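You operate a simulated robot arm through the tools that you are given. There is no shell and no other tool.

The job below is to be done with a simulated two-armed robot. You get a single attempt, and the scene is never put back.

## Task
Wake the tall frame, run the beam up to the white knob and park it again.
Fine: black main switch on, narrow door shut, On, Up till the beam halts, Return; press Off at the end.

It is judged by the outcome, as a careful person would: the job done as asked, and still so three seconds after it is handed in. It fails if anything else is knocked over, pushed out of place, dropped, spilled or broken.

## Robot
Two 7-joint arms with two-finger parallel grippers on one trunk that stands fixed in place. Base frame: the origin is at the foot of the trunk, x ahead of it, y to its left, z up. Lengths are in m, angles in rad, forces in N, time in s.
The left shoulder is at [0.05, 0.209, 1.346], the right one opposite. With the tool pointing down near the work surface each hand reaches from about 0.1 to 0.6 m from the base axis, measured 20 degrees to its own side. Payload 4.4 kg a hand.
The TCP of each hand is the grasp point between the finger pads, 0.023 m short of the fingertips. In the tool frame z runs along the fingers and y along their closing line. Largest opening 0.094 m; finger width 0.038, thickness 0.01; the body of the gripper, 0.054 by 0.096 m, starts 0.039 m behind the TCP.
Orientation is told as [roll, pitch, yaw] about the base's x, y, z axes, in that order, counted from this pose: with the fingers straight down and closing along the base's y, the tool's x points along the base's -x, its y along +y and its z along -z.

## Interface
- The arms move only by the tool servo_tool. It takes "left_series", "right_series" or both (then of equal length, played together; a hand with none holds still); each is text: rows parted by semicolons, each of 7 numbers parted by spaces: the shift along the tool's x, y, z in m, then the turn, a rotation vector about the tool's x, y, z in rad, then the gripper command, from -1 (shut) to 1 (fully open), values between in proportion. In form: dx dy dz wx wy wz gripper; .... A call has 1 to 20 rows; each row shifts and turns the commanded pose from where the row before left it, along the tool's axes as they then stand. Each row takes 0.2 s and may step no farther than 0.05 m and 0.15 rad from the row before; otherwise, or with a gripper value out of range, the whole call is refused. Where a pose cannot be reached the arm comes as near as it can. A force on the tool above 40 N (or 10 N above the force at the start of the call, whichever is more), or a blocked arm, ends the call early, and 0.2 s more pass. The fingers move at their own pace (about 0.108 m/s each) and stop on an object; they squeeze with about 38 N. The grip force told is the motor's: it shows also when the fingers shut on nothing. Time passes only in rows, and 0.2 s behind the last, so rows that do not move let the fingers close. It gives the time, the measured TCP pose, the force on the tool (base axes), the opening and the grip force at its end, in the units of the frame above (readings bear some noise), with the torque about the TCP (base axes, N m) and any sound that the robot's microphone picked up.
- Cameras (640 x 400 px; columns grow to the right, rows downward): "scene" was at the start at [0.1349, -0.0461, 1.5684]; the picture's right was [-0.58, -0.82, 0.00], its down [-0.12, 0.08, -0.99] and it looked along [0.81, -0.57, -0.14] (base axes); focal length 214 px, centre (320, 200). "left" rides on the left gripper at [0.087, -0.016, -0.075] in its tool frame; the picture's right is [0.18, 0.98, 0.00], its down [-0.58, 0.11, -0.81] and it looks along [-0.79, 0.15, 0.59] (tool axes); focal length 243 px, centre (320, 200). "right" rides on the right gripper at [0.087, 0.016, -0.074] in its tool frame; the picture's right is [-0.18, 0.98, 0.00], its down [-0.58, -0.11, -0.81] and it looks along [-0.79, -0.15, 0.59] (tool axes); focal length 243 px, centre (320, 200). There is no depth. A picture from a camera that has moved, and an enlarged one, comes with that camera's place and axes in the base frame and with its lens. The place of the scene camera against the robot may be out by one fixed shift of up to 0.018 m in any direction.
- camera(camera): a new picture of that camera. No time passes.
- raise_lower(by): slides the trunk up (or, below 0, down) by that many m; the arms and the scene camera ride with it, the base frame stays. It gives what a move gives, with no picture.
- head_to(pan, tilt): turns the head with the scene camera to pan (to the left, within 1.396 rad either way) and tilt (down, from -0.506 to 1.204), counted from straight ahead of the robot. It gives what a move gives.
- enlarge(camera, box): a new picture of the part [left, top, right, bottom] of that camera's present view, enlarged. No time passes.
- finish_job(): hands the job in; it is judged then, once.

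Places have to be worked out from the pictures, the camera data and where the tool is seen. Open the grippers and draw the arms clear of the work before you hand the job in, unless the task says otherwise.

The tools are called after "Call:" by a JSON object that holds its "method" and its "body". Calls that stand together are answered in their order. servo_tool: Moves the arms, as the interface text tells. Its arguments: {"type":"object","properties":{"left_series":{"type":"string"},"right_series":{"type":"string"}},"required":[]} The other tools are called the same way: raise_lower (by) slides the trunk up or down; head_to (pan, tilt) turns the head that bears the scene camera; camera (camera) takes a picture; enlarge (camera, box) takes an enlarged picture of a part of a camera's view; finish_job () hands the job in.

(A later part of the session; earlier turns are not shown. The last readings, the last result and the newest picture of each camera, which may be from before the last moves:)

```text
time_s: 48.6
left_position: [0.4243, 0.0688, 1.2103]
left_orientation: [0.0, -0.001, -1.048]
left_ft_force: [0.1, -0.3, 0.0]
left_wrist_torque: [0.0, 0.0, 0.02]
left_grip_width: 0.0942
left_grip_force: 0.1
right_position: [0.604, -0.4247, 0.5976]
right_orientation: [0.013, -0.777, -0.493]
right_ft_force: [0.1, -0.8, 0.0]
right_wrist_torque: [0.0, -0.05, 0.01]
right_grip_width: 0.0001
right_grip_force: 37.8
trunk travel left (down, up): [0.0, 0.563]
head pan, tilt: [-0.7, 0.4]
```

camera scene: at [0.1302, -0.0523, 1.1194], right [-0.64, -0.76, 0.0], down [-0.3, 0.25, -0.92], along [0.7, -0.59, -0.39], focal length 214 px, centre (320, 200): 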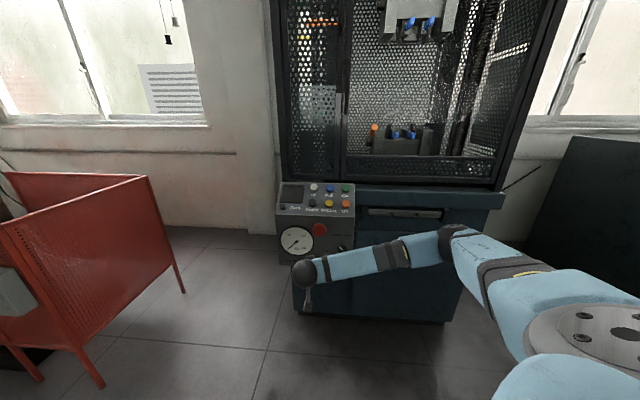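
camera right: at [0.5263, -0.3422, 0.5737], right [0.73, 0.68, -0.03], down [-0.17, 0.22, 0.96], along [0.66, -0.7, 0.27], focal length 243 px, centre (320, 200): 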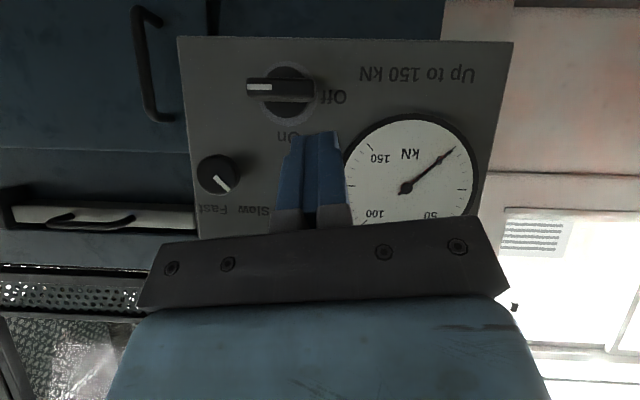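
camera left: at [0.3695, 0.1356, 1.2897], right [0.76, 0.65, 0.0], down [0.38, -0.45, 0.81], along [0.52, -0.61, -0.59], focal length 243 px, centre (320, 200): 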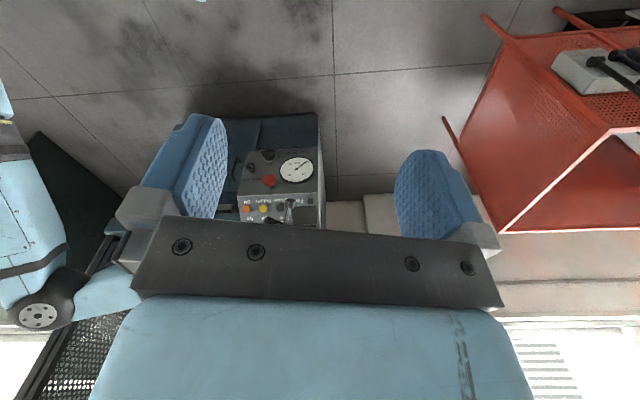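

Orientation is now clean (45° down, yaw −0.49). I move in so the closed tips sit just above the bar's left end, still ~1.5 cm over it.

Call:
{"method": "servo_tool", "body": {"right_series": "-0.0216 -0.0151 0.0241 0 0 0 -1; -0.0216 -0.0151 0.0241 0 0 0 -1; -0.0216 -0.0151 0.0241 0 0 0 -1"}}

Call:
{"method": "camera", "body": {"camera": "right"}}

Call:
{"method": "enlarge", "body": {"camera": "left", "box": [200, 100, 340, 220]}}

Call:
{"method": "enlarge", "body": {"camera": "scene", "box": [270, 180, 390, 290]}}

```text
time_s: 49.4
left_position: [0.4255, 0.0692, 1.2087]
left_orientation: [-0.003, 0.0, -1.049]
left_ft_force: [-0.7, 0.0, 0.6]
left_wrist_torque: [0.03, 0.04, 0.04]
left_grip_width: 0.0937
left_grip_force: 0.1
right_position: [0.6693, -0.5093, 0.5887]
right_orientation: [0.013, -0.778, -0.493]
right_ft_force: [0.2, 0.5, 0.0]
right_wrist_torque: [-0.01, 0.01, 0.02]
right_grip_width: 0.0
right_grip_force: 37.4
trunk travel left (down, up): [0.0, 0.563]
head pan, tilt: [-0.7, 0.4]
```

```text
taken
camera right: at [0.5763, -0.4419, 0.5821], right [0.57, 0.81, 0.14], down [-0.19, -0.03, 0.98], along [0.8, -0.59, 0.13], focal length 243 px, centre (320, 200)
```

right: 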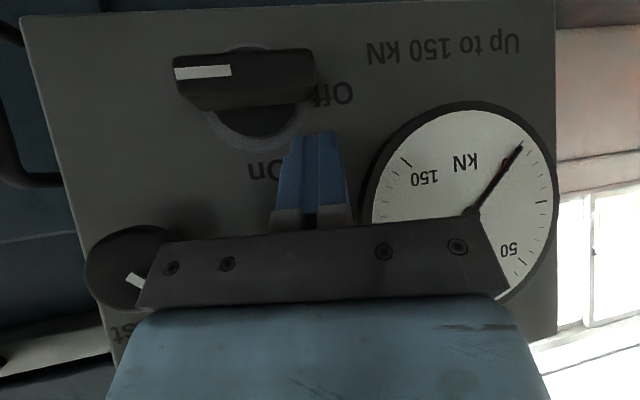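

```text
3.33 times, centred on (270, 160) of left
camera zoom: at [0.3695, 0.1355, 1.2844], right [0.76, 0.65, 0.0], down [0.39, -0.45, 0.81], along [0.52, -0.61, -0.59], focal length 809 px, centre (487, 333)
```

zoom: 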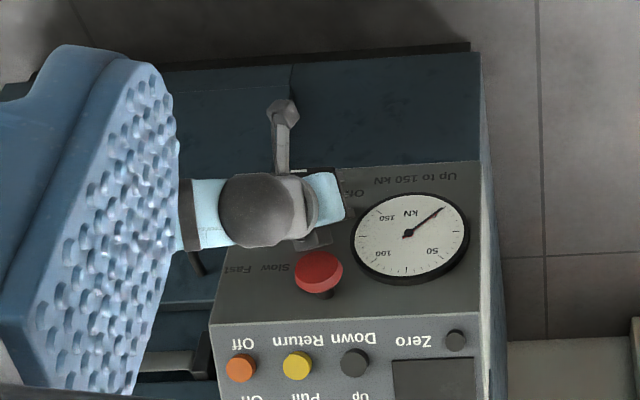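

```text
3.64 times, centred on (330, 235) of scene
camera zoom: at [0.1302, -0.0523, 1.1194], right [-0.64, -0.76, 0.0], down [-0.3, 0.25, -0.92], along [0.7, -0.59, -0.39], focal length 780 px, centre (284, 73)
```

zoom: 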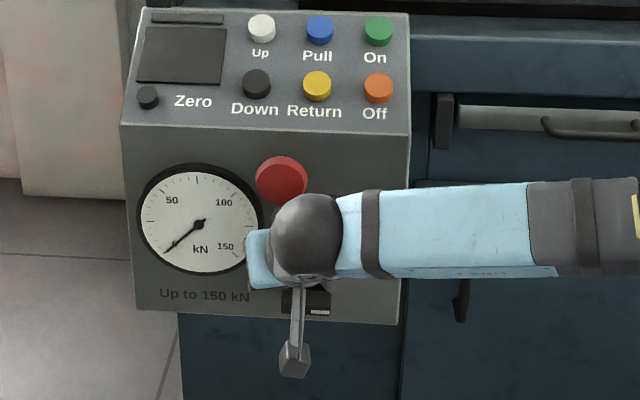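

The tips are over the bar's left end with no contact. I shift 6 mm toward the switch axis and press down in small steps, watching the force.

Call:
{"method": "servo_tool", "body": {"right_series": "0.0012 -0.0057 -0.0012 0 0 0 -1; 0.0056 0 0.0057 0 0 0 -1; 0.0056 0 0.0057 0 0 0 -1; 0.0028 0 0.0029 0 0 0 -1"}}

Call:
{"method": "camera", "body": {"camera": "right"}}

```text
time_s: 50.4
left_position: [0.4239, 0.0707, 1.2098]
left_orientation: [-0.002, -0.003, -1.049]
left_ft_force: [-0.1, -0.2, -0.1]
left_wrist_torque: [0.03, -0.02, -0.03]
left_grip_width: 0.0941
left_grip_force: 0.0
right_position: [0.6674, -0.5119, 0.5736]
right_orientation: [0.017, -0.782, -0.494]
right_ft_force: [15.4, 0.6, 12.0]
right_wrist_torque: [-0.09, -0.45, 0.17]
right_grip_width: 0.0
right_grip_force: 38.8
trunk travel left (down, up): [0.0, 0.563]
head pan, tilt: [-0.7, 0.4]
```

```text
taken
camera right: at [0.5732, -0.4455, 0.5662], right [0.57, 0.81, 0.14], down [-0.19, -0.03, 0.98], along [0.8, -0.59, 0.14], focal length 243 px, centre (320, 200)
```

right: 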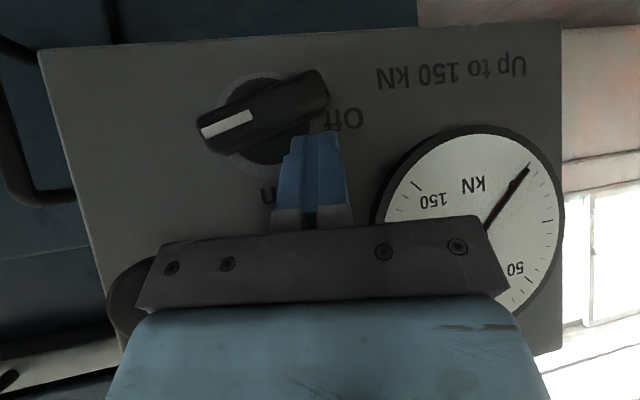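

The bar turns counter-clockwise: its white pointer is rising from 3 o'clock toward "On". I keep pressing down in small steps.

Call:
{"method": "servo_tool", "body": {"right_series": "0.0042 0 0.0043 0 0 0 -1; 0.0042 0 0.0043 0 0 0 -1; 0.0042 0 0.0043 0 0 0 -1"}}

Call:
{"method": "camera", "body": {"camera": "right"}}

```text
time_s: 51.1
left_position: [0.4251, 0.0674, 1.2086]
left_orientation: [0.001, 0.0, -1.048]
left_ft_force: [0.7, 0.4, -0.2]
left_wrist_torque: [0.0, -0.03, 0.01]
left_grip_width: 0.0942
left_grip_force: 0.0
right_position: [0.6674, -0.5065, 0.5553]
right_orientation: [0.027, -0.779, -0.489]
right_ft_force: [7.1, 4.3, -1.4]
right_wrist_torque: [0.09, -0.07, 0.16]
right_grip_width: 0.0
right_grip_force: 38.3
trunk travel left (down, up): [0.0, 0.563]
head pan, tilt: [-0.7, 0.4]
stopped in row 3 (right hand): the force on the tool passed its limit at 42 N (the readings are from after the stop); the commanded pose is now the measured one
```

```text
taken
camera right: at [0.5733, -0.4408, 0.5487], right [0.56, 0.81, 0.15], down [-0.19, -0.04, 0.98], along [0.8, -0.58, 0.13], focal length 243 px, centre (320, 200)
```

right: 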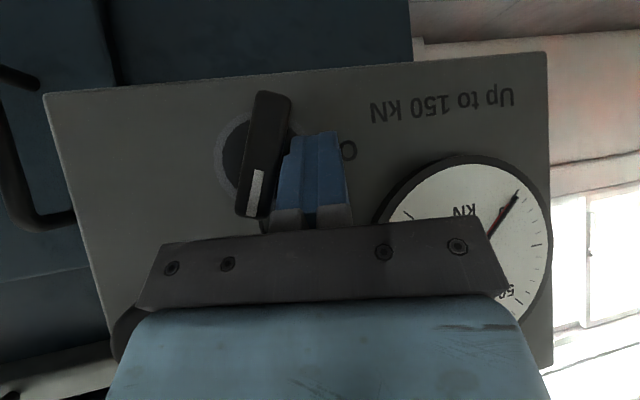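

The bar snapped to about 70°, the pointer nearly up at "On". The poker is now on the bar's left side; nudging it to the right against the lower part should bring the bar fully upright.

Call:
{"method": "servo_tool", "body": {"right_series": "0.0028 0 0.0029 0 0 0 -1; 0.0008 -0.0038 -0.0008 0 0 0 -1; 0.0008 -0.0038 -0.0008 0 0 0 -1"}}

Call:
{"method": "camera", "body": {"camera": "right"}}

```text
time_s: 51.9
left_position: [0.4253, 0.0672, 1.2096]
left_orientation: [0.001, 0.001, -1.048]
left_ft_force: [-1.6, 0.3, -0.4]
left_wrist_torque: [-0.01, 0.0, 0.02]
left_grip_width: 0.094
left_grip_force: 0.0
right_position: [0.6666, -0.5067, 0.5538]
right_orientation: [0.041, -0.783, -0.491]
right_ft_force: [2.4, 4.3, 0.1]
right_wrist_torque: [0.0, -0.05, 0.04]
right_grip_width: 0.0
right_grip_force: 37.5
trunk travel left (down, up): [0.0, 0.563]
head pan, tilt: [-0.7, 0.4]
stopped in row 3 (right hand): the force on the tool passed its limit at 45 N (the readings are from after the stop); the commanded pose is now the measured one
```

```text
taken
camera right: at [0.572, -0.4412, 0.5469], right [0.56, 0.82, 0.16], down [-0.2, -0.05, 0.98], along [0.81, -0.57, 0.14], focal length 243 px, centre (320, 200)
```

right: 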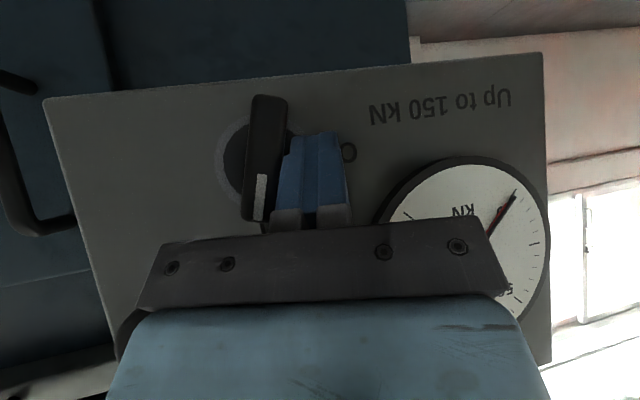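

The force came from the poker catching the switch's round base. I back out 12 mm so only the bar handle is touched, go a little lower, and nudge right again.

Call:
{"method": "servo_tool", "body": {"right_series": "0.0082 0.0035 -0.0081 0 0 0 -1; 0.0052 0 0.0053 0 0 0 -1; 0.0052 0 0.0053 0 0 0 -1; 0.0008 -0.0038 -0.0008 0 0 0 -1"}}

Call:
{"method": "camera", "body": {"camera": "right"}}

```text
time_s: 52.9
left_position: [0.4258, 0.0682, 1.2092]
left_orientation: [-0.003, 0.001, -1.048]
left_ft_force: [-0.4, -0.1, -0.3]
left_wrist_torque: [-0.03, -0.03, 0.0]
left_grip_width: 0.0939
left_grip_force: 0.0
right_position: [0.6552, -0.4999, 0.5377]
right_orientation: [0.037, -0.779, -0.491]
right_ft_force: [3.2, 5.3, -4.3]
right_wrist_torque: [0.12, -0.07, 0.0]
right_grip_width: 0.0002
right_grip_force: 38.3
trunk travel left (down, up): [0.0, 0.563]
head pan, tilt: [-0.7, 0.4]
```

```text
taken
camera right: at [0.5601, -0.4346, 0.5312], right [0.56, 0.82, 0.16], down [-0.2, -0.05, 0.98], along [0.81, -0.57, 0.13], focal length 243 px, centre (320, 200)
```

right: 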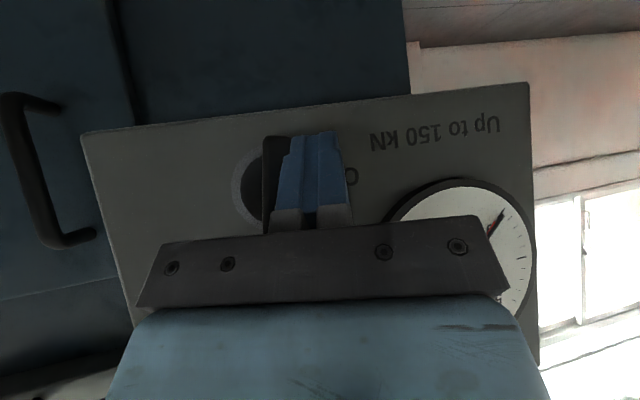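

Reach is fine and the contact is light (about 7 N). I continue nudging right.

Call:
{"method": "servo_tool", "body": {"right_series": "0.0008 -0.0038 -0.0008 0 0 0 -1; 0.0008 -0.0038 -0.0008 0 0 0 -1"}}

Call:
{"method": "camera", "body": {"camera": "right"}}

Call:
{"method": "enlarge", "body": {"camera": "left", "box": [230, 120, 310, 190]}}

```text
time_s: 53.4
left_position: [0.4252, 0.0684, 1.2099]
left_orientation: [0.0, 0.0, -1.049]
left_ft_force: [0.2, -0.2, 0.2]
left_wrist_torque: [0.01, 0.04, -0.02]
left_grip_width: 0.0939
left_grip_force: 0.1
right_position: [0.6531, -0.4993, 0.5415]
right_orientation: [0.052, -0.783, -0.492]
right_ft_force: [0.1, 4.6, -0.5]
right_wrist_torque: [-0.04, -0.01, -0.02]
right_grip_width: 0.0001
right_grip_force: 37.7
trunk travel left (down, up): [0.0, 0.563]
head pan, tilt: [-0.7, 0.4]
stopped in row 2 (right hand): the force on the tool passed its limit at 46 N (the readings are from after the stop); the commanded pose is now the measured one
```

```text
taken
camera right: at [0.5575, -0.4351, 0.5336], right [0.55, 0.82, 0.17], down [-0.2, -0.06, 0.98], along [0.81, -0.57, 0.13], focal length 243 px, centre (320, 200)
```

right: 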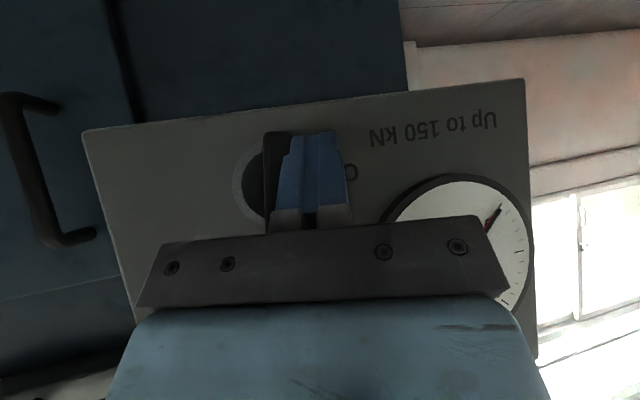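

```text
5.71 times, centred on (270, 155) of left
camera zoom: at [0.3685, 0.1352, 1.285], right [0.76, 0.65, 0.0], down [0.38, -0.45, 0.81], along [0.52, -0.61, -0.59], focal length 1386 px, centre (606, 457)
```

zoom: 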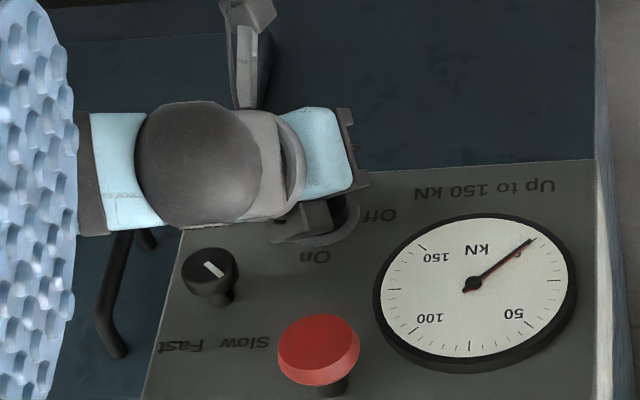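

Force rose sharply, as against an end stop. I back away along the fingers to see where the bar stands.

Call:
{"method": "servo_tool", "body": {"right_series": "0 0.004 -0.01 0 0 0 -1; 0 0 -0.03 0 0 0 -1; 0 0 -0.03 0 0 0 -1"}}

Call:
{"method": "camera", "body": {"camera": "right"}}

Call:
{"method": "enlarge", "body": {"camera": "left", "box": [230, 120, 310, 190]}}

Call:
{"method": "enlarge", "body": {"camera": "scene", "box": [270, 180, 390, 290]}}

```text
time_s: 54.2
left_position: [0.4242, 0.0711, 1.2104]
left_orientation: [0.0, 0.001, -1.049]
left_ft_force: [-0.3, 0.5, 0.9]
left_wrist_torque: [-0.01, -0.02, -0.04]
left_grip_width: 0.0939
left_grip_force: 0.0
right_position: [0.6097, -0.4744, 0.5926]
right_orientation: [0.048, -0.784, -0.491]
right_ft_force: [-0.4, -0.4, 0.0]
right_wrist_torque: [0.01, -0.01, 0.03]
right_grip_width: 0.0
right_grip_force: 37.9
trunk travel left (down, up): [0.0, 0.563]
head pan, tilt: [-0.7, 0.4]
```

```text
taken
camera right: at [0.5146, -0.4102, 0.584], right [0.55, 0.82, 0.16], down [-0.2, -0.06, 0.98], along [0.81, -0.57, 0.14], focal length 243 px, centre (320, 200)
```

right: 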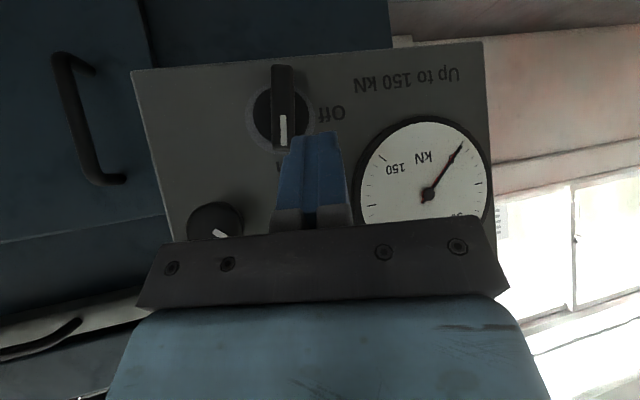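

```text
5.71 times, centred on (270, 155) of left
camera zoom: at [0.3691, 0.1358, 1.2846], right [0.76, 0.65, 0.0], down [0.38, -0.45, 0.81], along [0.52, -0.61, -0.59], focal length 1386 px, centre (606, 457)
```

zoom: 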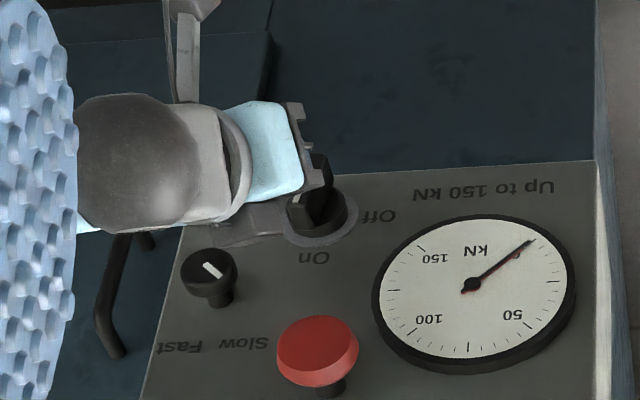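

```text
3.64 times, centred on (330, 235) of scene
camera zoom: at [0.13, -0.0521, 1.1194], right [-0.64, -0.77, 0.0], down [-0.3, 0.25, -0.92], along [0.7, -0.59, -0.39], focal length 780 px, centre (284, 73)
```

zoom: 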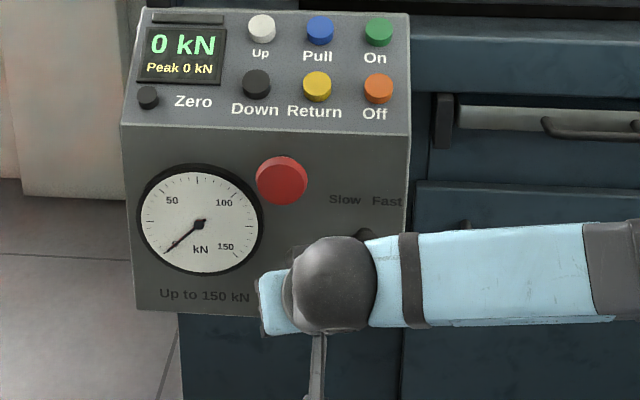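

The display lit up ("0 kN, Peak 0 kN"): the main switch is on. I zoom in to check how upright the bar stands.

Call:
{"method": "enlarge", "body": {"camera": "right", "box": [220, 50, 360, 160]}}

Call:
{"method": "enlarge", "body": {"camera": "scene", "box": [260, 0, 420, 200]}}

```text
3.64 times, centred on (290, 105) of right
camera zoom: at [0.5146, -0.4102, 0.584], right [0.55, 0.82, 0.16], down [-0.2, -0.06, 0.98], along [0.81, -0.57, 0.14], focal length 882 px, centre (429, 546)
```

zoom: 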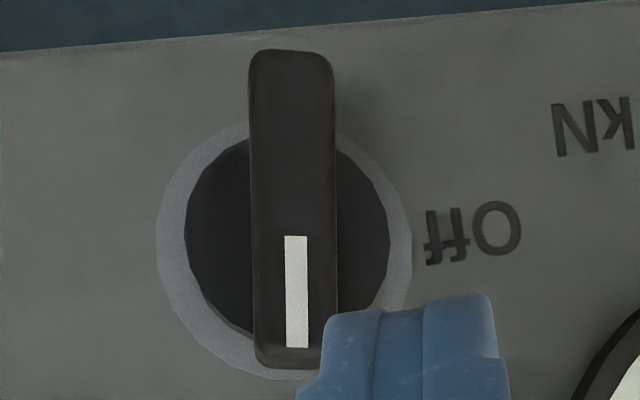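

```text
2.00 times, centred on (340, 100) of scene
camera zoom: at [0.13, -0.0521, 1.1194], right [-0.64, -0.77, 0.0], down [-0.3, 0.25, -0.92], along [0.7, -0.59, -0.39], focal length 429 px, centre (280, 400)
```

zoom: 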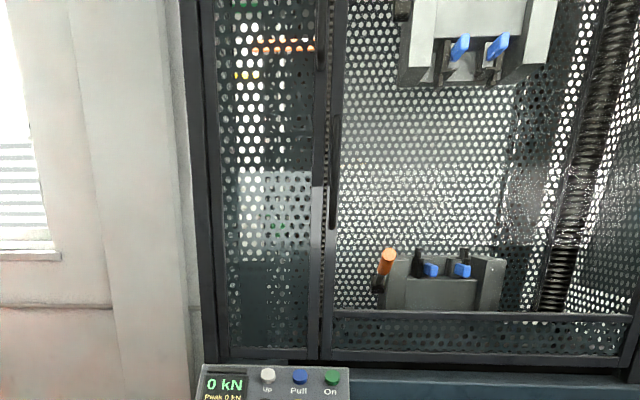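

The bar is at "On" within about 9° of upright and the machine is powered; the narrow door looks flush with the mullion. Next I retreat from the face and rise above the panel for the On button.

Call:
{"method": "servo_tool", "body": {"right_series": "0.0314 0.0133 -0.0309 0 0 0 -1; -0.0301 0 -0.0306 0 0 0 -1; -0.0301 0 -0.0306 0 0 0 -1; -0.0301 0 -0.0306 0 0 0 -1; -0.0301 0 -0.0306 0 0 0 -1; -0.0301 0 -0.0306 0 0 0 -1; -0.0301 0 -0.0306 0 0 0 -1; -0.0301 0 -0.0306 0 0 0 -1"}}

Call:
{"method": "camera", "body": {"camera": "scene"}}

Call:
{"method": "camera", "body": {"camera": "right"}}

Call:
{"method": "enlarge", "body": {"camera": "left", "box": [220, 120, 330, 220]}}

```text
time_s: 56.0
left_position: [0.4255, 0.0686, 1.209]
left_orientation: [0.001, -0.001, -1.049]
left_ft_force: [-0.5, -0.3, -0.7]
left_wrist_torque: [0.01, 0.03, 0.0]
left_grip_width: 0.0943
left_grip_force: 0.1
right_position: [0.5687, -0.4532, 0.8901]
right_orientation: [0.049, -0.781, -0.491]
right_ft_force: [-0.2, 0.4, 0.1]
right_wrist_torque: [0.01, -0.02, 0.02]
right_grip_width: 0.0
right_grip_force: 38.1
trunk travel left (down, up): [0.0, 0.563]
head pan, tilt: [-0.7, 0.4]
```

```text
taken
camera scene: at [0.13, -0.052, 1.1194], right [-0.64, -0.76, 0.0], down [-0.3, 0.25, -0.92], along [0.7, -0.59, -0.39], focal length 214 px, centre (320, 200)
```

scene: 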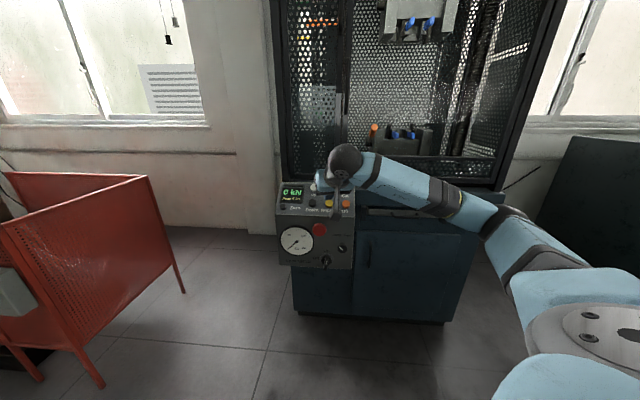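

```text
taken
camera right: at [0.4731, -0.3895, 0.8828], right [0.55, 0.82, 0.16], down [-0.2, -0.06, 0.98], along [0.81, -0.57, 0.13], focal length 243 px, centre (320, 200)
```

right: 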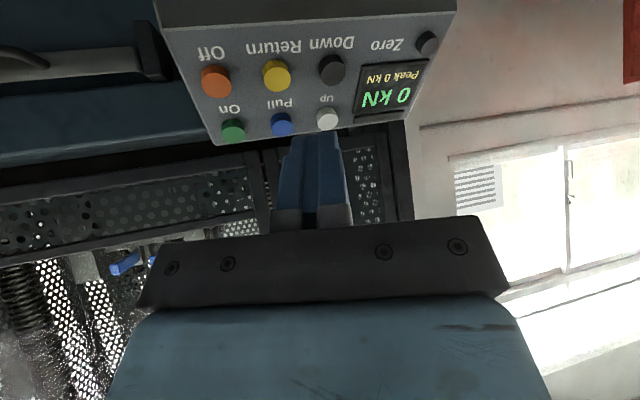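

```text
4.00 times, centred on (275, 170) of left
camera zoom: at [0.3691, 0.1358, 1.2846], right [0.76, 0.65, 0.0], down [0.38, -0.45, 0.81], along [0.52, -0.61, -0.59], focal length 970 px, centre (500, 320)
```

zoom: 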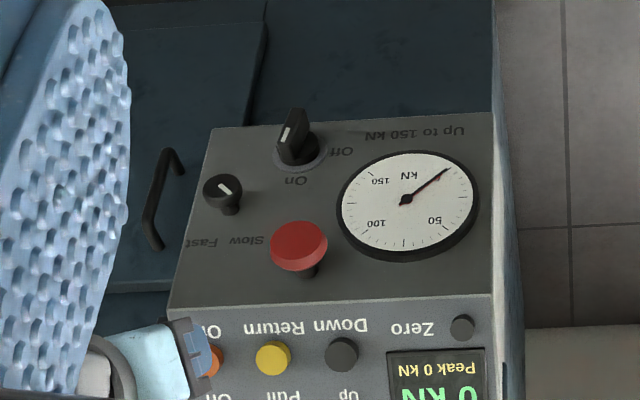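

The right camera confirms On ≈ (0.689,-0.663,0.817), Up ≈ (0.787,-0.574,0.817), Return ≈ (0.698,-0.577,0.775), Off ≈ (0.650,-0.624,0.775). I align the fingers square to the sloped panel before pressing.

Call:
{"method": "servo_tool", "body": {"right_series": "0 0 0 0.1035 -0.005 0.1043 -1; 0 0 0 0.1035 -0.005 0.1043 -1; 0 0 0 0.049 0.138 0 -1; 0 0 0 0 0.037 0 -1"}}

```text
time_s: 57.0
left_position: [0.4253, 0.0696, 1.2099]
left_orientation: [0.0, 0.0, -1.049]
left_ft_force: [0.9, 0.9, -1.2]
left_wrist_torque: [0.0, 0.02, 0.01]
left_grip_width: 0.0939
left_grip_force: 0.0
right_position: [0.5696, -0.4544, 0.8916]
right_orientation: [-0.002, -0.606, -0.78]
right_ft_force: [-0.8, -0.7, -0.4]
right_wrist_torque: [0.0, -0.05, 0.03]
right_grip_width: 0.0
right_grip_force: 38.0
trunk travel left (down, up): [0.0, 0.563]
head pan, tilt: [-0.7, 0.4]
```

Orientation is square to the panel. I move to a hover 4 cm above the On button.

Call:
{"method": "servo_tool", "body": {"right_series": "-0.0297 -0.0126 0.026 0 0 0 -1; -0.0297 -0.0126 0.026 0 0 0 -1; -0.0297 -0.0126 0.026 0 0 0 -1; -0.0297 -0.0126 0.026 0 0 0 -1; -0.0297 -0.0126 0.026 0 0 0 -1"}}

Call:
{"method": "camera", "body": {"camera": "right"}}

Call:
{"method": "enlarge", "body": {"camera": "scene", "box": [260, 140, 400, 270]}}

Call:
{"method": "enlarge", "body": {"camera": "left", "box": [200, 130, 330, 230]}}

```text
time_s: 58.2
left_position: [0.4254, 0.0691, 1.2091]
left_orientation: [-0.001, 0.002, -1.048]
left_ft_force: [0.0, -0.7, -0.1]
left_wrist_torque: [0.01, 0.03, -0.01]
left_grip_width: 0.0939
left_grip_force: 0.1
right_position: [0.6636, -0.6377, 0.8685]
right_orientation: [-0.002, -0.607, -0.781]
right_ft_force: [0.1, 0.7, 0.6]
right_wrist_torque: [-0.01, 0.01, -0.01]
right_grip_width: 0.0001
right_grip_force: 37.7
trunk travel left (down, up): [0.0, 0.563]
head pan, tilt: [-0.7, 0.4]
```

```text
taken
camera right: at [0.5946, -0.5451, 0.8811], right [0.8, 0.59, 0.1], down [-0.06, -0.09, 0.99], along [0.6, -0.8, -0.03], focal length 243 px, centre (320, 200)
```

right: 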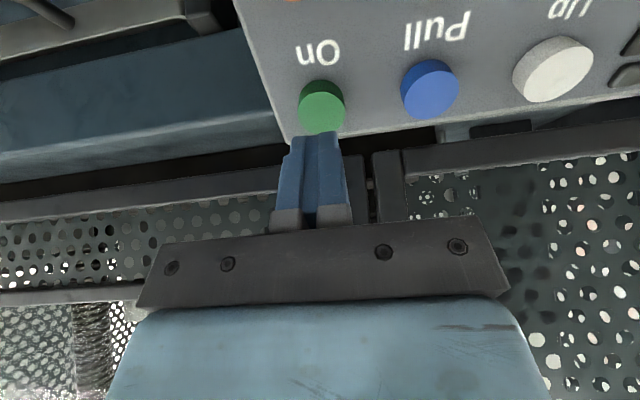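

```text
3.08 times, centred on (330, 205) of scene
camera zoom: at [0.1303, -0.0524, 1.1193], right [-0.64, -0.76, 0.0], down [-0.3, 0.25, -0.92], along [0.7, -0.59, -0.39], focal length 660 px, centre (289, 185)
```

zoom: 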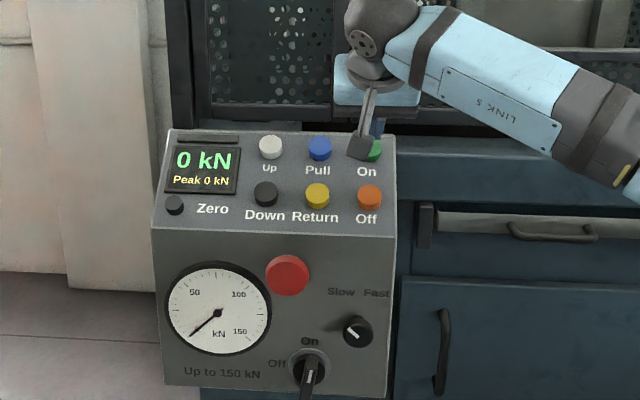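

```text
4.00 times, centred on (265, 180) of left
camera zoom: at [0.3695, 0.1354, 1.2845], right [0.76, 0.65, 0.0], down [0.39, -0.45, 0.81], along [0.52, -0.61, -0.59], focal length 970 px, centre (540, 280)
```

zoom: 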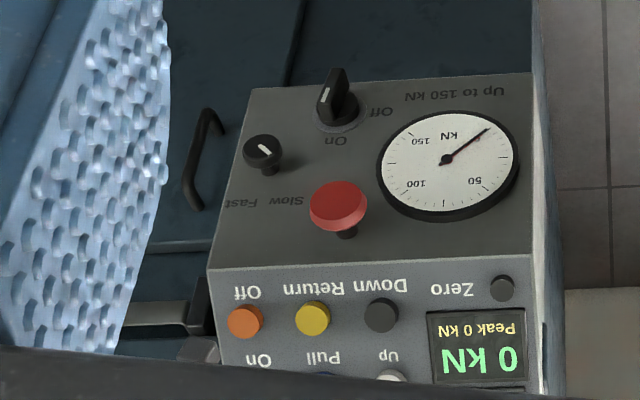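

Well aligned over On. I press down along the fingers in small steps.

Call:
{"method": "servo_tool", "body": {"right_series": "0 0.001 0.013 0 0 0 -1; 0 0 0.013 0 0 0 -1; 0 0 0.008 0 0 0 -1; 0 0 0.004 0 0 0 -1; 0 0 0.004 0 0 0 -1"}}

Call:
{"method": "camera", "body": {"camera": "right"}}

Call:
{"method": "enlarge", "body": {"camera": "scene", "box": [260, 140, 400, 270]}}

```text
time_s: 59.4
left_position: [0.4233, 0.0707, 1.2107]
left_orientation: [0.0, -0.001, -1.049]
left_ft_force: [-0.6, -0.1, 0.1]
left_wrist_torque: [-0.05, 0.02, 0.02]
left_grip_width: 0.0942
left_grip_force: 0.1
right_position: [0.6813, -0.652, 0.8367]
right_orientation: [-0.002, -0.608, -0.781]
right_ft_force: [-6.8, 6.2, 4.6]
right_wrist_torque: [-0.03, -0.02, -0.01]
right_grip_width: 0.0
right_grip_force: 38.1
trunk travel left (down, up): [0.0, 0.563]
head pan, tilt: [-0.7, 0.4]
heard: click
```

```text
taken
camera right: at [0.6121, -0.5615, 0.8485], right [0.8, 0.59, 0.1], down [-0.07, -0.09, 0.99], along [0.6, -0.8, -0.03], focal length 243 px, centre (320, 200)
```

right: 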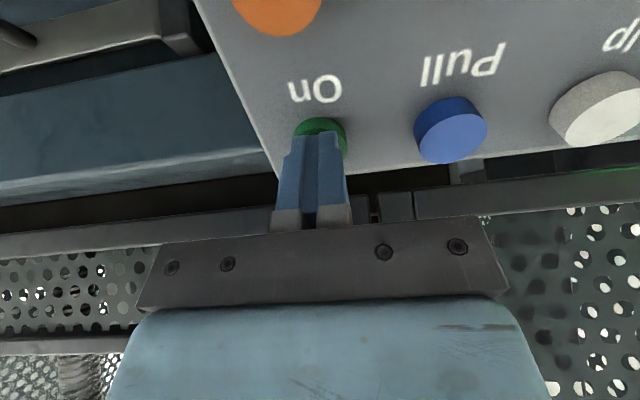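

```text
3.08 times, centred on (330, 205) of scene
camera zoom: at [0.1293, -0.0514, 1.1197], right [-0.64, -0.76, 0.0], down [-0.3, 0.25, -0.92], along [0.71, -0.59, -0.39], focal length 660 px, centre (289, 185)
```

zoom: 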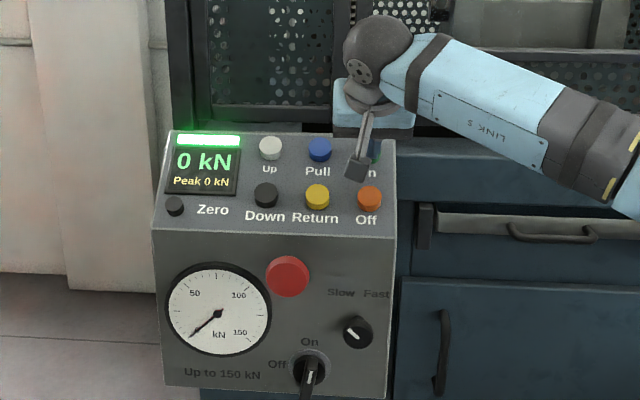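

A click and the green lamp lit: the machine is on. I lift off and move over to the white Up button, hovering above it.

Call:
{"method": "servo_tool", "body": {"right_series": "0 0 -0.021 0 0 0 -1; 0 0 -0.021 0 0 0 -1; -0.0018 0.044 0.0012 0 0 0 -1; -0.0018 0.044 0.0012 0 0 0 -1; -0.0018 0.044 0.0012 0 0 0 -1"}}

Call:
{"method": "camera", "body": {"camera": "right"}}

Call:
{"method": "head_to", "body": {"pan": -0.7, "tilt": -0.2}}

Call:
{"method": "camera", "body": {"camera": "scene"}}

```text
time_s: 60.6
left_position: [0.4244, 0.0687, 1.2091]
left_orientation: [-0.002, 0.002, -1.049]
left_ft_force: [0.5, 0.3, 0.0]
left_wrist_torque: [-0.02, -0.02, -0.03]
left_grip_width: 0.0939
left_grip_force: 0.0
right_position: [0.7608, -0.5456, 0.8694]
right_orientation: [-0.005, -0.606, -0.783]
right_ft_force: [-0.2, 0.6, 0.8]
right_wrist_torque: [0.03, -0.02, -0.03]
right_grip_width: 0.0
right_grip_force: 38.0
trunk travel left (down, up): [0.0, 0.563]
head pan, tilt: [-0.7, 0.4]
```

```text
taken
camera right: at [0.6926, -0.4552, 0.8816], right [0.8, 0.59, 0.1], down [-0.06, -0.09, 0.99], along [0.59, -0.8, -0.03], focal length 243 px, centre (320, 200)
```

right: 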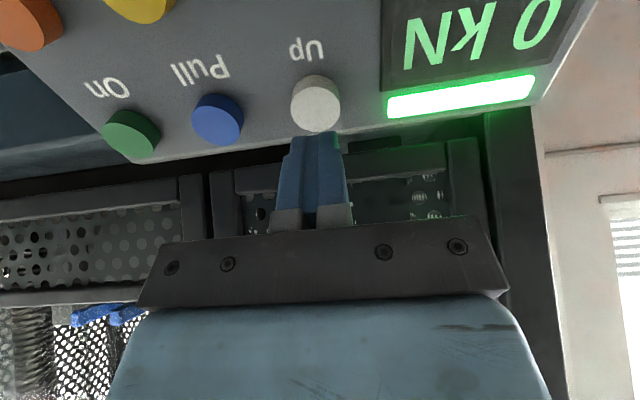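

```text
time_s: 61.6
left_position: [0.4243, 0.07, 1.2093]
left_orientation: [-0.002, -0.001, -1.049]
left_ft_force: [-0.2, 0.1, 0.2]
left_wrist_torque: [-0.02, -0.01, -0.01]
left_grip_width: 0.0939
left_grip_force: 0.1
right_position: [0.7615, -0.545, 0.8691]
right_orientation: [-0.002, -0.608, -0.782]
right_ft_force: [-0.6, 1.0, 0.0]
right_wrist_torque: [-0.01, -0.03, -0.01]
right_grip_width: 0.0
right_grip_force: 38.2
trunk travel left (down, up): [0.0, 0.563]
head pan, tilt: [-0.7, -0.201]
```

```text
taken
camera scene: at [0.123, -0.0462, 1.1737], right [-0.64, -0.76, 0.0], down [0.15, -0.13, -0.98], along [0.75, -0.63, 0.2], focal length 214 px, centre (320, 200)
```

scene: 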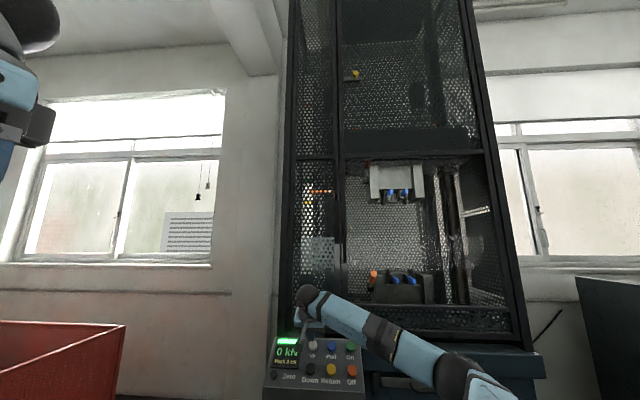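

Fingers are lined up over Up. I take a baseline zoom of the frame to see the beam and the white knob.

Call:
{"method": "enlarge", "body": {"camera": "scene", "box": [280, 30, 480, 200]}}

Call:
{"method": "enlarge", "body": {"camera": "scene", "box": [285, 150, 365, 290]}}

```text
2.35 times, centred on (380, 115) of scene
camera zoom: at [0.123, -0.0462, 1.1737], right [-0.64, -0.76, 0.0], down [0.15, -0.13, -0.98], along [0.75, -0.63, 0.2], focal length 505 px, centre (179, 400)
```

zoom: 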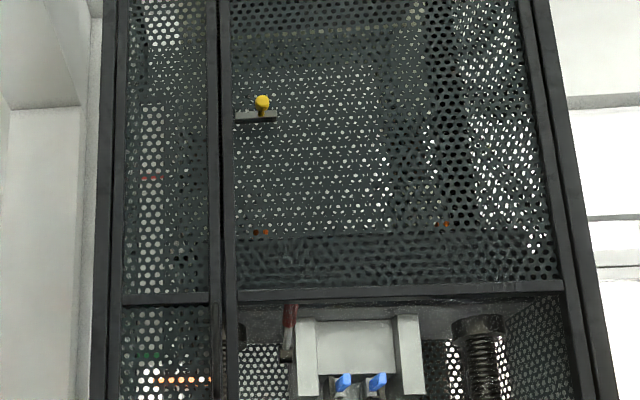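

```text
2.86 times, centred on (325, 220) of scene
camera zoom: at [0.123, -0.0462, 1.1737], right [-0.64, -0.76, 0.0], down [0.15, -0.13, -0.98], along [0.75, -0.63, 0.2], focal length 613 px, centre (306, 143)
```

zoom: 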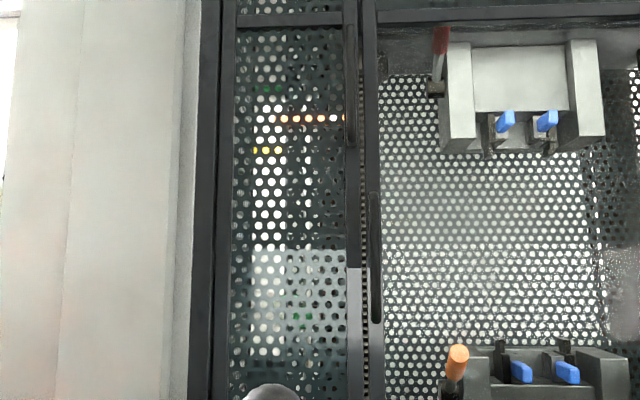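

Behind the narrow door is a rod with coloured stops. I zoom closer to find the white knob and the beam's pointer before running it.

Call:
{"method": "enlarge", "body": {"camera": "scene", "box": [300, 90, 345, 150]}}

Call:
{"method": "enlarge", "body": {"camera": "scene", "box": [300, 150, 345, 210]}}

Call:
{"method": "enlarge", "body": {"camera": "scene", "box": [300, 200, 345, 260]}}

Call:
{"method": "enlarge", "body": {"camera": "scene", "box": [285, 0, 365, 90]}}

```text
6.67 times, centred on (322, 120) of scene
camera zoom: at [0.123, -0.0462, 1.1737], right [-0.64, -0.76, 0.0], down [0.15, -0.13, -0.98], along [0.75, -0.63, 0.2], focal length 1430 px, centre (303, 733)
```

zoom: 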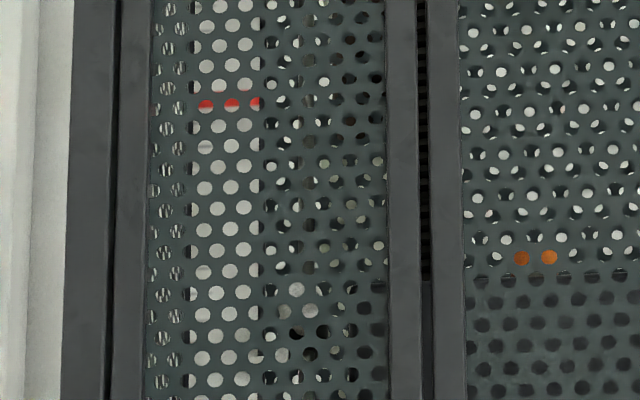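

```text
6.67 times, centred on (322, 180) of scene
camera zoom: at [0.123, -0.0462, 1.1737], right [-0.64, -0.76, 0.0], down [0.15, -0.13, -0.98], along [0.75, -0.63, 0.2], focal length 1430 px, centre (303, 333)
```

zoom: 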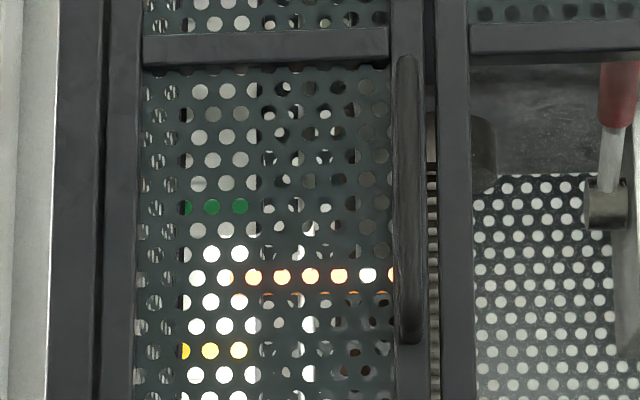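

```text
6.67 times, centred on (322, 230) of scene
camera zoom: at [0.123, -0.0462, 1.1737], right [-0.64, -0.76, 0.0], down [0.15, -0.13, -0.98], along [0.75, -0.63, 0.2], focal length 1430 px, centre (303, 0)
```

zoom: 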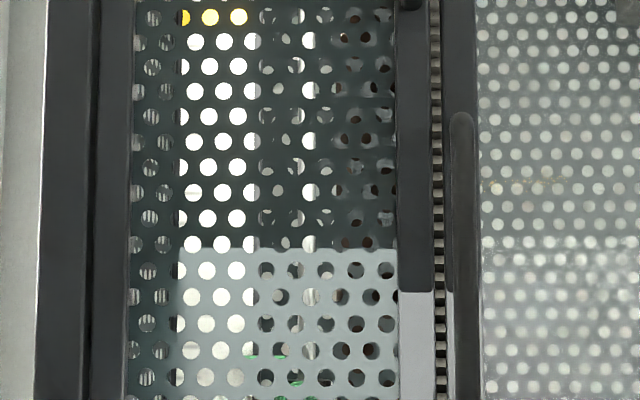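

```text
4.44 times, centred on (325, 45) of scene
camera zoom: at [0.123, -0.0462, 1.1737], right [-0.64, -0.76, 0.0], down [0.15, -0.13, -0.98], along [0.75, -0.63, 0.2], focal length 953 px, centre (298, 889)
```

zoom: 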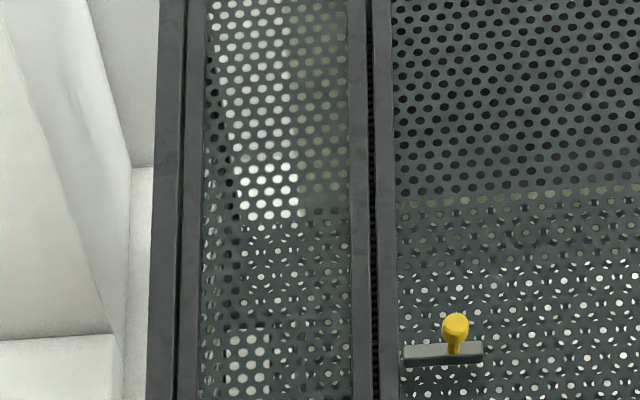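

The scale behind the door shows the beam's orange pointer between marks; the white stop must be above. I press Up and hold to see whether the beam moves.

Call:
{"method": "servo_tool", "body": {"right_series": "0 0 0.013 0 0 0 -1; 0 0 0.013 0 0 0 -1; 0 0 0.008 0 0 0 -1; 0 0 0.004 0 0 0 -1; 0 0 0.004 0 0 0 -1"}}

Call:
{"method": "camera", "body": {"camera": "scene"}}

Call:
{"method": "enlarge", "body": {"camera": "scene", "box": [280, 30, 480, 200]}}

```text
time_s: 62.8
left_position: [0.4226, 0.0707, 1.2106]
left_orientation: [-0.001, -0.003, -1.048]
left_ft_force: [0.7, 0.4, 0.6]
left_wrist_torque: [0.0, 0.0, 0.02]
left_grip_width: 0.0941
left_grip_force: 0.1
right_position: [0.7772, -0.5622, 0.8394]
right_orientation: [0.0, -0.613, -0.782]
right_ft_force: [-13.5, 8.8, 11.6]
right_wrist_torque: [-0.04, 0.02, -0.08]
right_grip_width: 0.0001
right_grip_force: 38.2
trunk travel left (down, up): [0.0, 0.563]
head pan, tilt: [-0.7, -0.201]
heard: click
```

```text
taken
camera scene: at [0.1206, -0.0445, 1.1745], right [-0.64, -0.76, 0.0], down [0.16, -0.13, -0.98], along [0.75, -0.63, 0.2], focal length 214 px, centre (320, 200)
```

scene: 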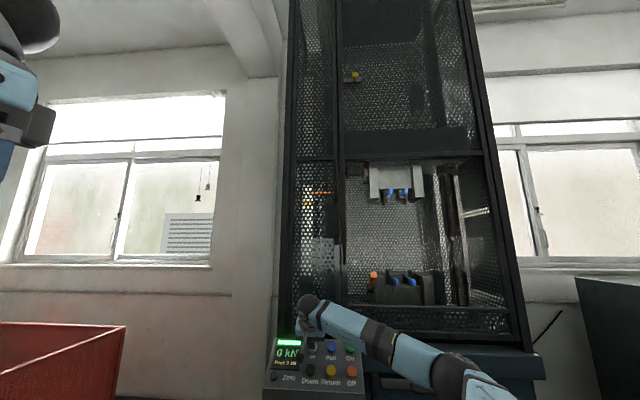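

```text
2.35 times, centred on (380, 115) of scene
camera zoom: at [0.1206, -0.0445, 1.1745], right [-0.64, -0.76, 0.0], down [0.16, -0.13, -0.98], along [0.75, -0.63, 0.2], focal length 505 px, centre (179, 400)
```

zoom: 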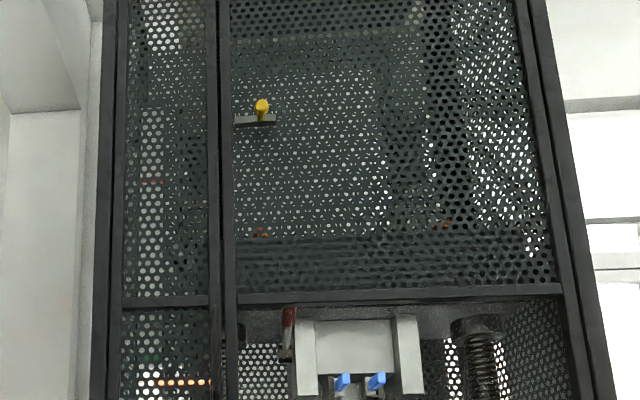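

The Up button clicked. I hold it and watch for movement of the beam.

Call:
{"method": "servo_tool", "body": {"right_series": "0 0 0 0 0 0 -1; 0 0 0 0 0 0 -1; 0 0 0 0 0 0 -1; 0 0 0 0 0 0 -1; 0 0 0 0 0 0 -1"}}

Call:
{"method": "enlarge", "body": {"camera": "scene", "box": [280, 30, 480, 200]}}

```text
time_s: 64.0
left_position: [0.4221, 0.071, 1.2103]
left_orientation: [-0.001, -0.003, -1.049]
left_ft_force: [-0.6, -0.5, -0.8]
left_wrist_torque: [0.03, 0.01, 0.02]
left_grip_width: 0.0944
left_grip_force: 0.1
right_position: [0.7774, -0.5609, 0.8396]
right_orientation: [-0.001, -0.614, -0.782]
right_ft_force: [-4.9, 12.8, 17.3]
right_wrist_torque: [-0.1, -0.21, 0.13]
right_grip_width: 0.0003
right_grip_force: 38.0
trunk travel left (down, up): [0.0, 0.563]
head pan, tilt: [-0.7, -0.201]
```

```text
2.35 times, centred on (380, 115) of scene
camera zoom: at [0.1206, -0.0438, 1.1744], right [-0.64, -0.76, 0.0], down [0.16, -0.13, -0.98], along [0.75, -0.63, 0.2], focal length 505 px, centre (179, 400)
```

zoom: 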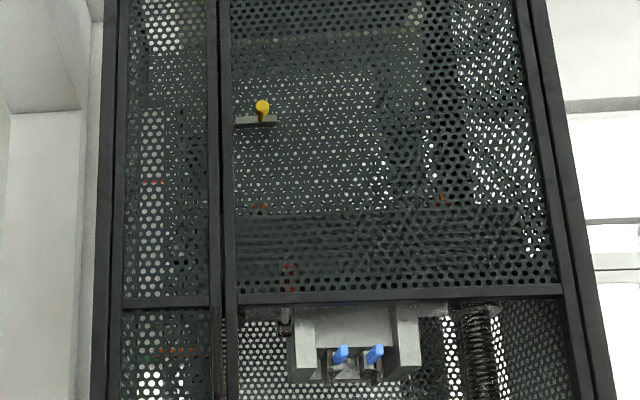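

The beam is rising (its pointer moved up the scale). I keep holding and check again.

Call:
{"method": "servo_tool", "body": {"right_series": "0 0 0 0 0 0 -1; 0 0 0 0 0 0 -1; 0 0 0 0 0 0 -1; 0 0 0 0 0 0 -1; 0 0 0 0 0 0 -1"}}

Call:
{"method": "enlarge", "body": {"camera": "scene", "box": [280, 30, 480, 200]}}

```text
time_s: 65.2
left_position: [0.4226, 0.0714, 1.2095]
left_orientation: [0.003, -0.004, -1.048]
left_ft_force: [0.5, -0.8, 0.4]
left_wrist_torque: [0.01, 0.03, 0.03]
left_grip_width: 0.0939
left_grip_force: 0.1
right_position: [0.7768, -0.5618, 0.8389]
right_orientation: [-0.003, -0.613, -0.782]
right_ft_force: [-2.7, 13.6, 19.5]
right_wrist_torque: [-0.11, -0.25, 0.11]
right_grip_width: 0.0
right_grip_force: 38.2
trunk travel left (down, up): [0.0, 0.563]
head pan, tilt: [-0.7, -0.201]
```

```text
2.35 times, centred on (380, 115) of scene
camera zoom: at [0.1206, -0.0436, 1.1744], right [-0.64, -0.76, 0.0], down [0.16, -0.13, -0.98], along [0.75, -0.63, 0.2], focal length 505 px, centre (179, 400)
```

zoom: 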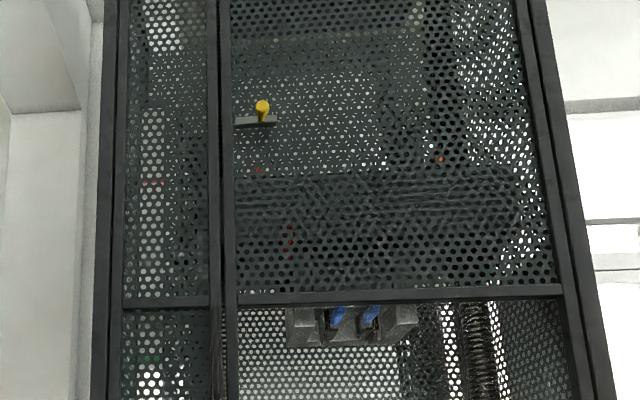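

Still rising steadily. I keep holding Up.

Call:
{"method": "servo_tool", "body": {"right_series": "0 0 0 0 0 0 -1; 0 0 0 0 0 0 -1; 0 0 0 0 0 0 -1; 0 0 0 0 0 0 -1; 0 0 0 0 0 0 -1"}}

Call:
{"method": "enlarge", "body": {"camera": "scene", "box": [280, 30, 480, 200]}}

```text
time_s: 66.4
left_position: [0.4226, 0.0728, 1.2097]
left_orientation: [0.0, -0.004, -1.05]
left_ft_force: [0.3, -0.1, 0.1]
left_wrist_torque: [0.0, 0.0, 0.01]
left_grip_width: 0.0941
left_grip_force: 0.2
right_position: [0.7768, -0.5627, 0.8388]
right_orientation: [-0.002, -0.613, -0.781]
right_ft_force: [-4.5, 13.8, 19.6]
right_wrist_torque: [-0.15, -0.22, 0.14]
right_grip_width: 0.0
right_grip_force: 37.7
trunk travel left (down, up): [0.0, 0.563]
head pan, tilt: [-0.7, -0.201]
```

```text
2.35 times, centred on (380, 115) of scene
camera zoom: at [0.1204, -0.0436, 1.1744], right [-0.64, -0.76, 0.0], down [0.16, -0.13, -0.98], along [0.75, -0.63, 0.2], focal length 505 px, centre (179, 400)
```

zoom: 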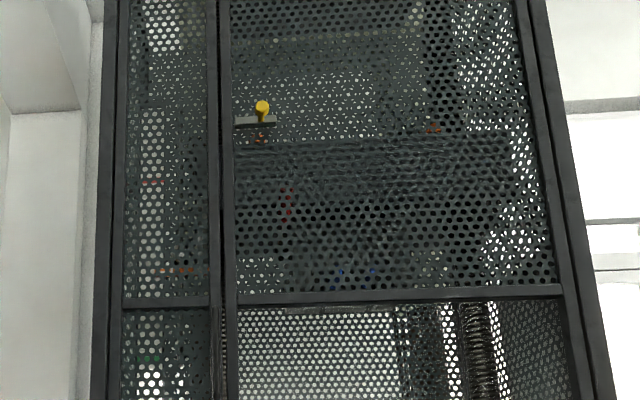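

The pointer nears the spot where I suspect the white knob (just above it). I keep holding.

Call:
{"method": "servo_tool", "body": {"right_series": "0 0 0 0 0 0 -1; 0 0 0 0 0 0 -1; 0 0 0 0 0 0 -1; 0 0 0 0 0 0 -1; 0 0 0 0 0 0 -1"}}

Call:
{"method": "enlarge", "body": {"camera": "scene", "box": [280, 30, 480, 200]}}

Call:
{"method": "enlarge", "body": {"camera": "scene", "box": [300, 100, 345, 160]}}

```text
time_s: 67.6
left_position: [0.4229, 0.0709, 1.2101]
left_orientation: [0.0, -0.004, -1.05]
left_ft_force: [0.9, 0.6, 0.0]
left_wrist_torque: [0.04, 0.06, 0.01]
left_grip_width: 0.0939
left_grip_force: 0.1
right_position: [0.7768, -0.5613, 0.8384]
right_orientation: [-0.002, -0.611, -0.783]
right_ft_force: [-5.9, 12.4, 18.7]
right_wrist_torque: [-0.13, -0.21, 0.11]
right_grip_width: 0.0
right_grip_force: 38.1
trunk travel left (down, up): [0.0, 0.563]
head pan, tilt: [-0.7, -0.201]
```

```text
2.35 times, centred on (380, 115) of scene
camera zoom: at [0.1203, -0.0437, 1.1744], right [-0.64, -0.76, 0.0], down [0.16, -0.13, -0.98], along [0.75, -0.63, 0.2], focal length 505 px, centre (179, 400)
```

zoom: 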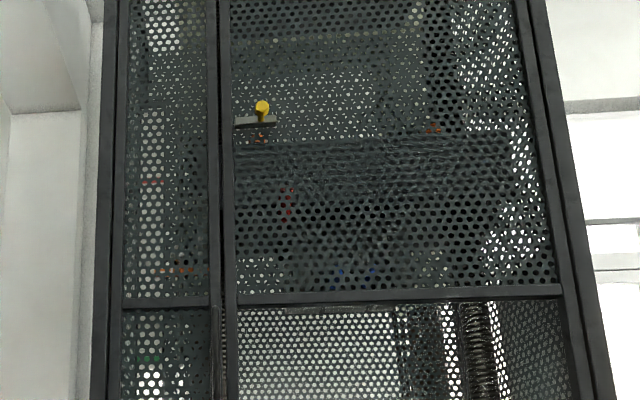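

```text
6.67 times, centred on (322, 130) of scene
camera zoom: at [0.1203, -0.0437, 1.1744], right [-0.64, -0.76, 0.0], down [0.16, -0.13, -0.98], along [0.75, -0.63, 0.2], focal length 1430 px, centre (303, 667)
```

zoom: 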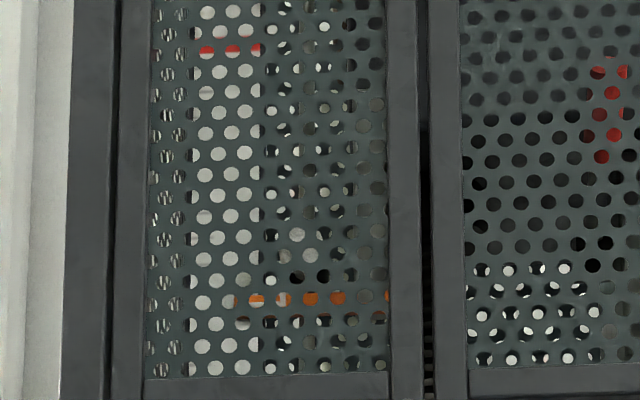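

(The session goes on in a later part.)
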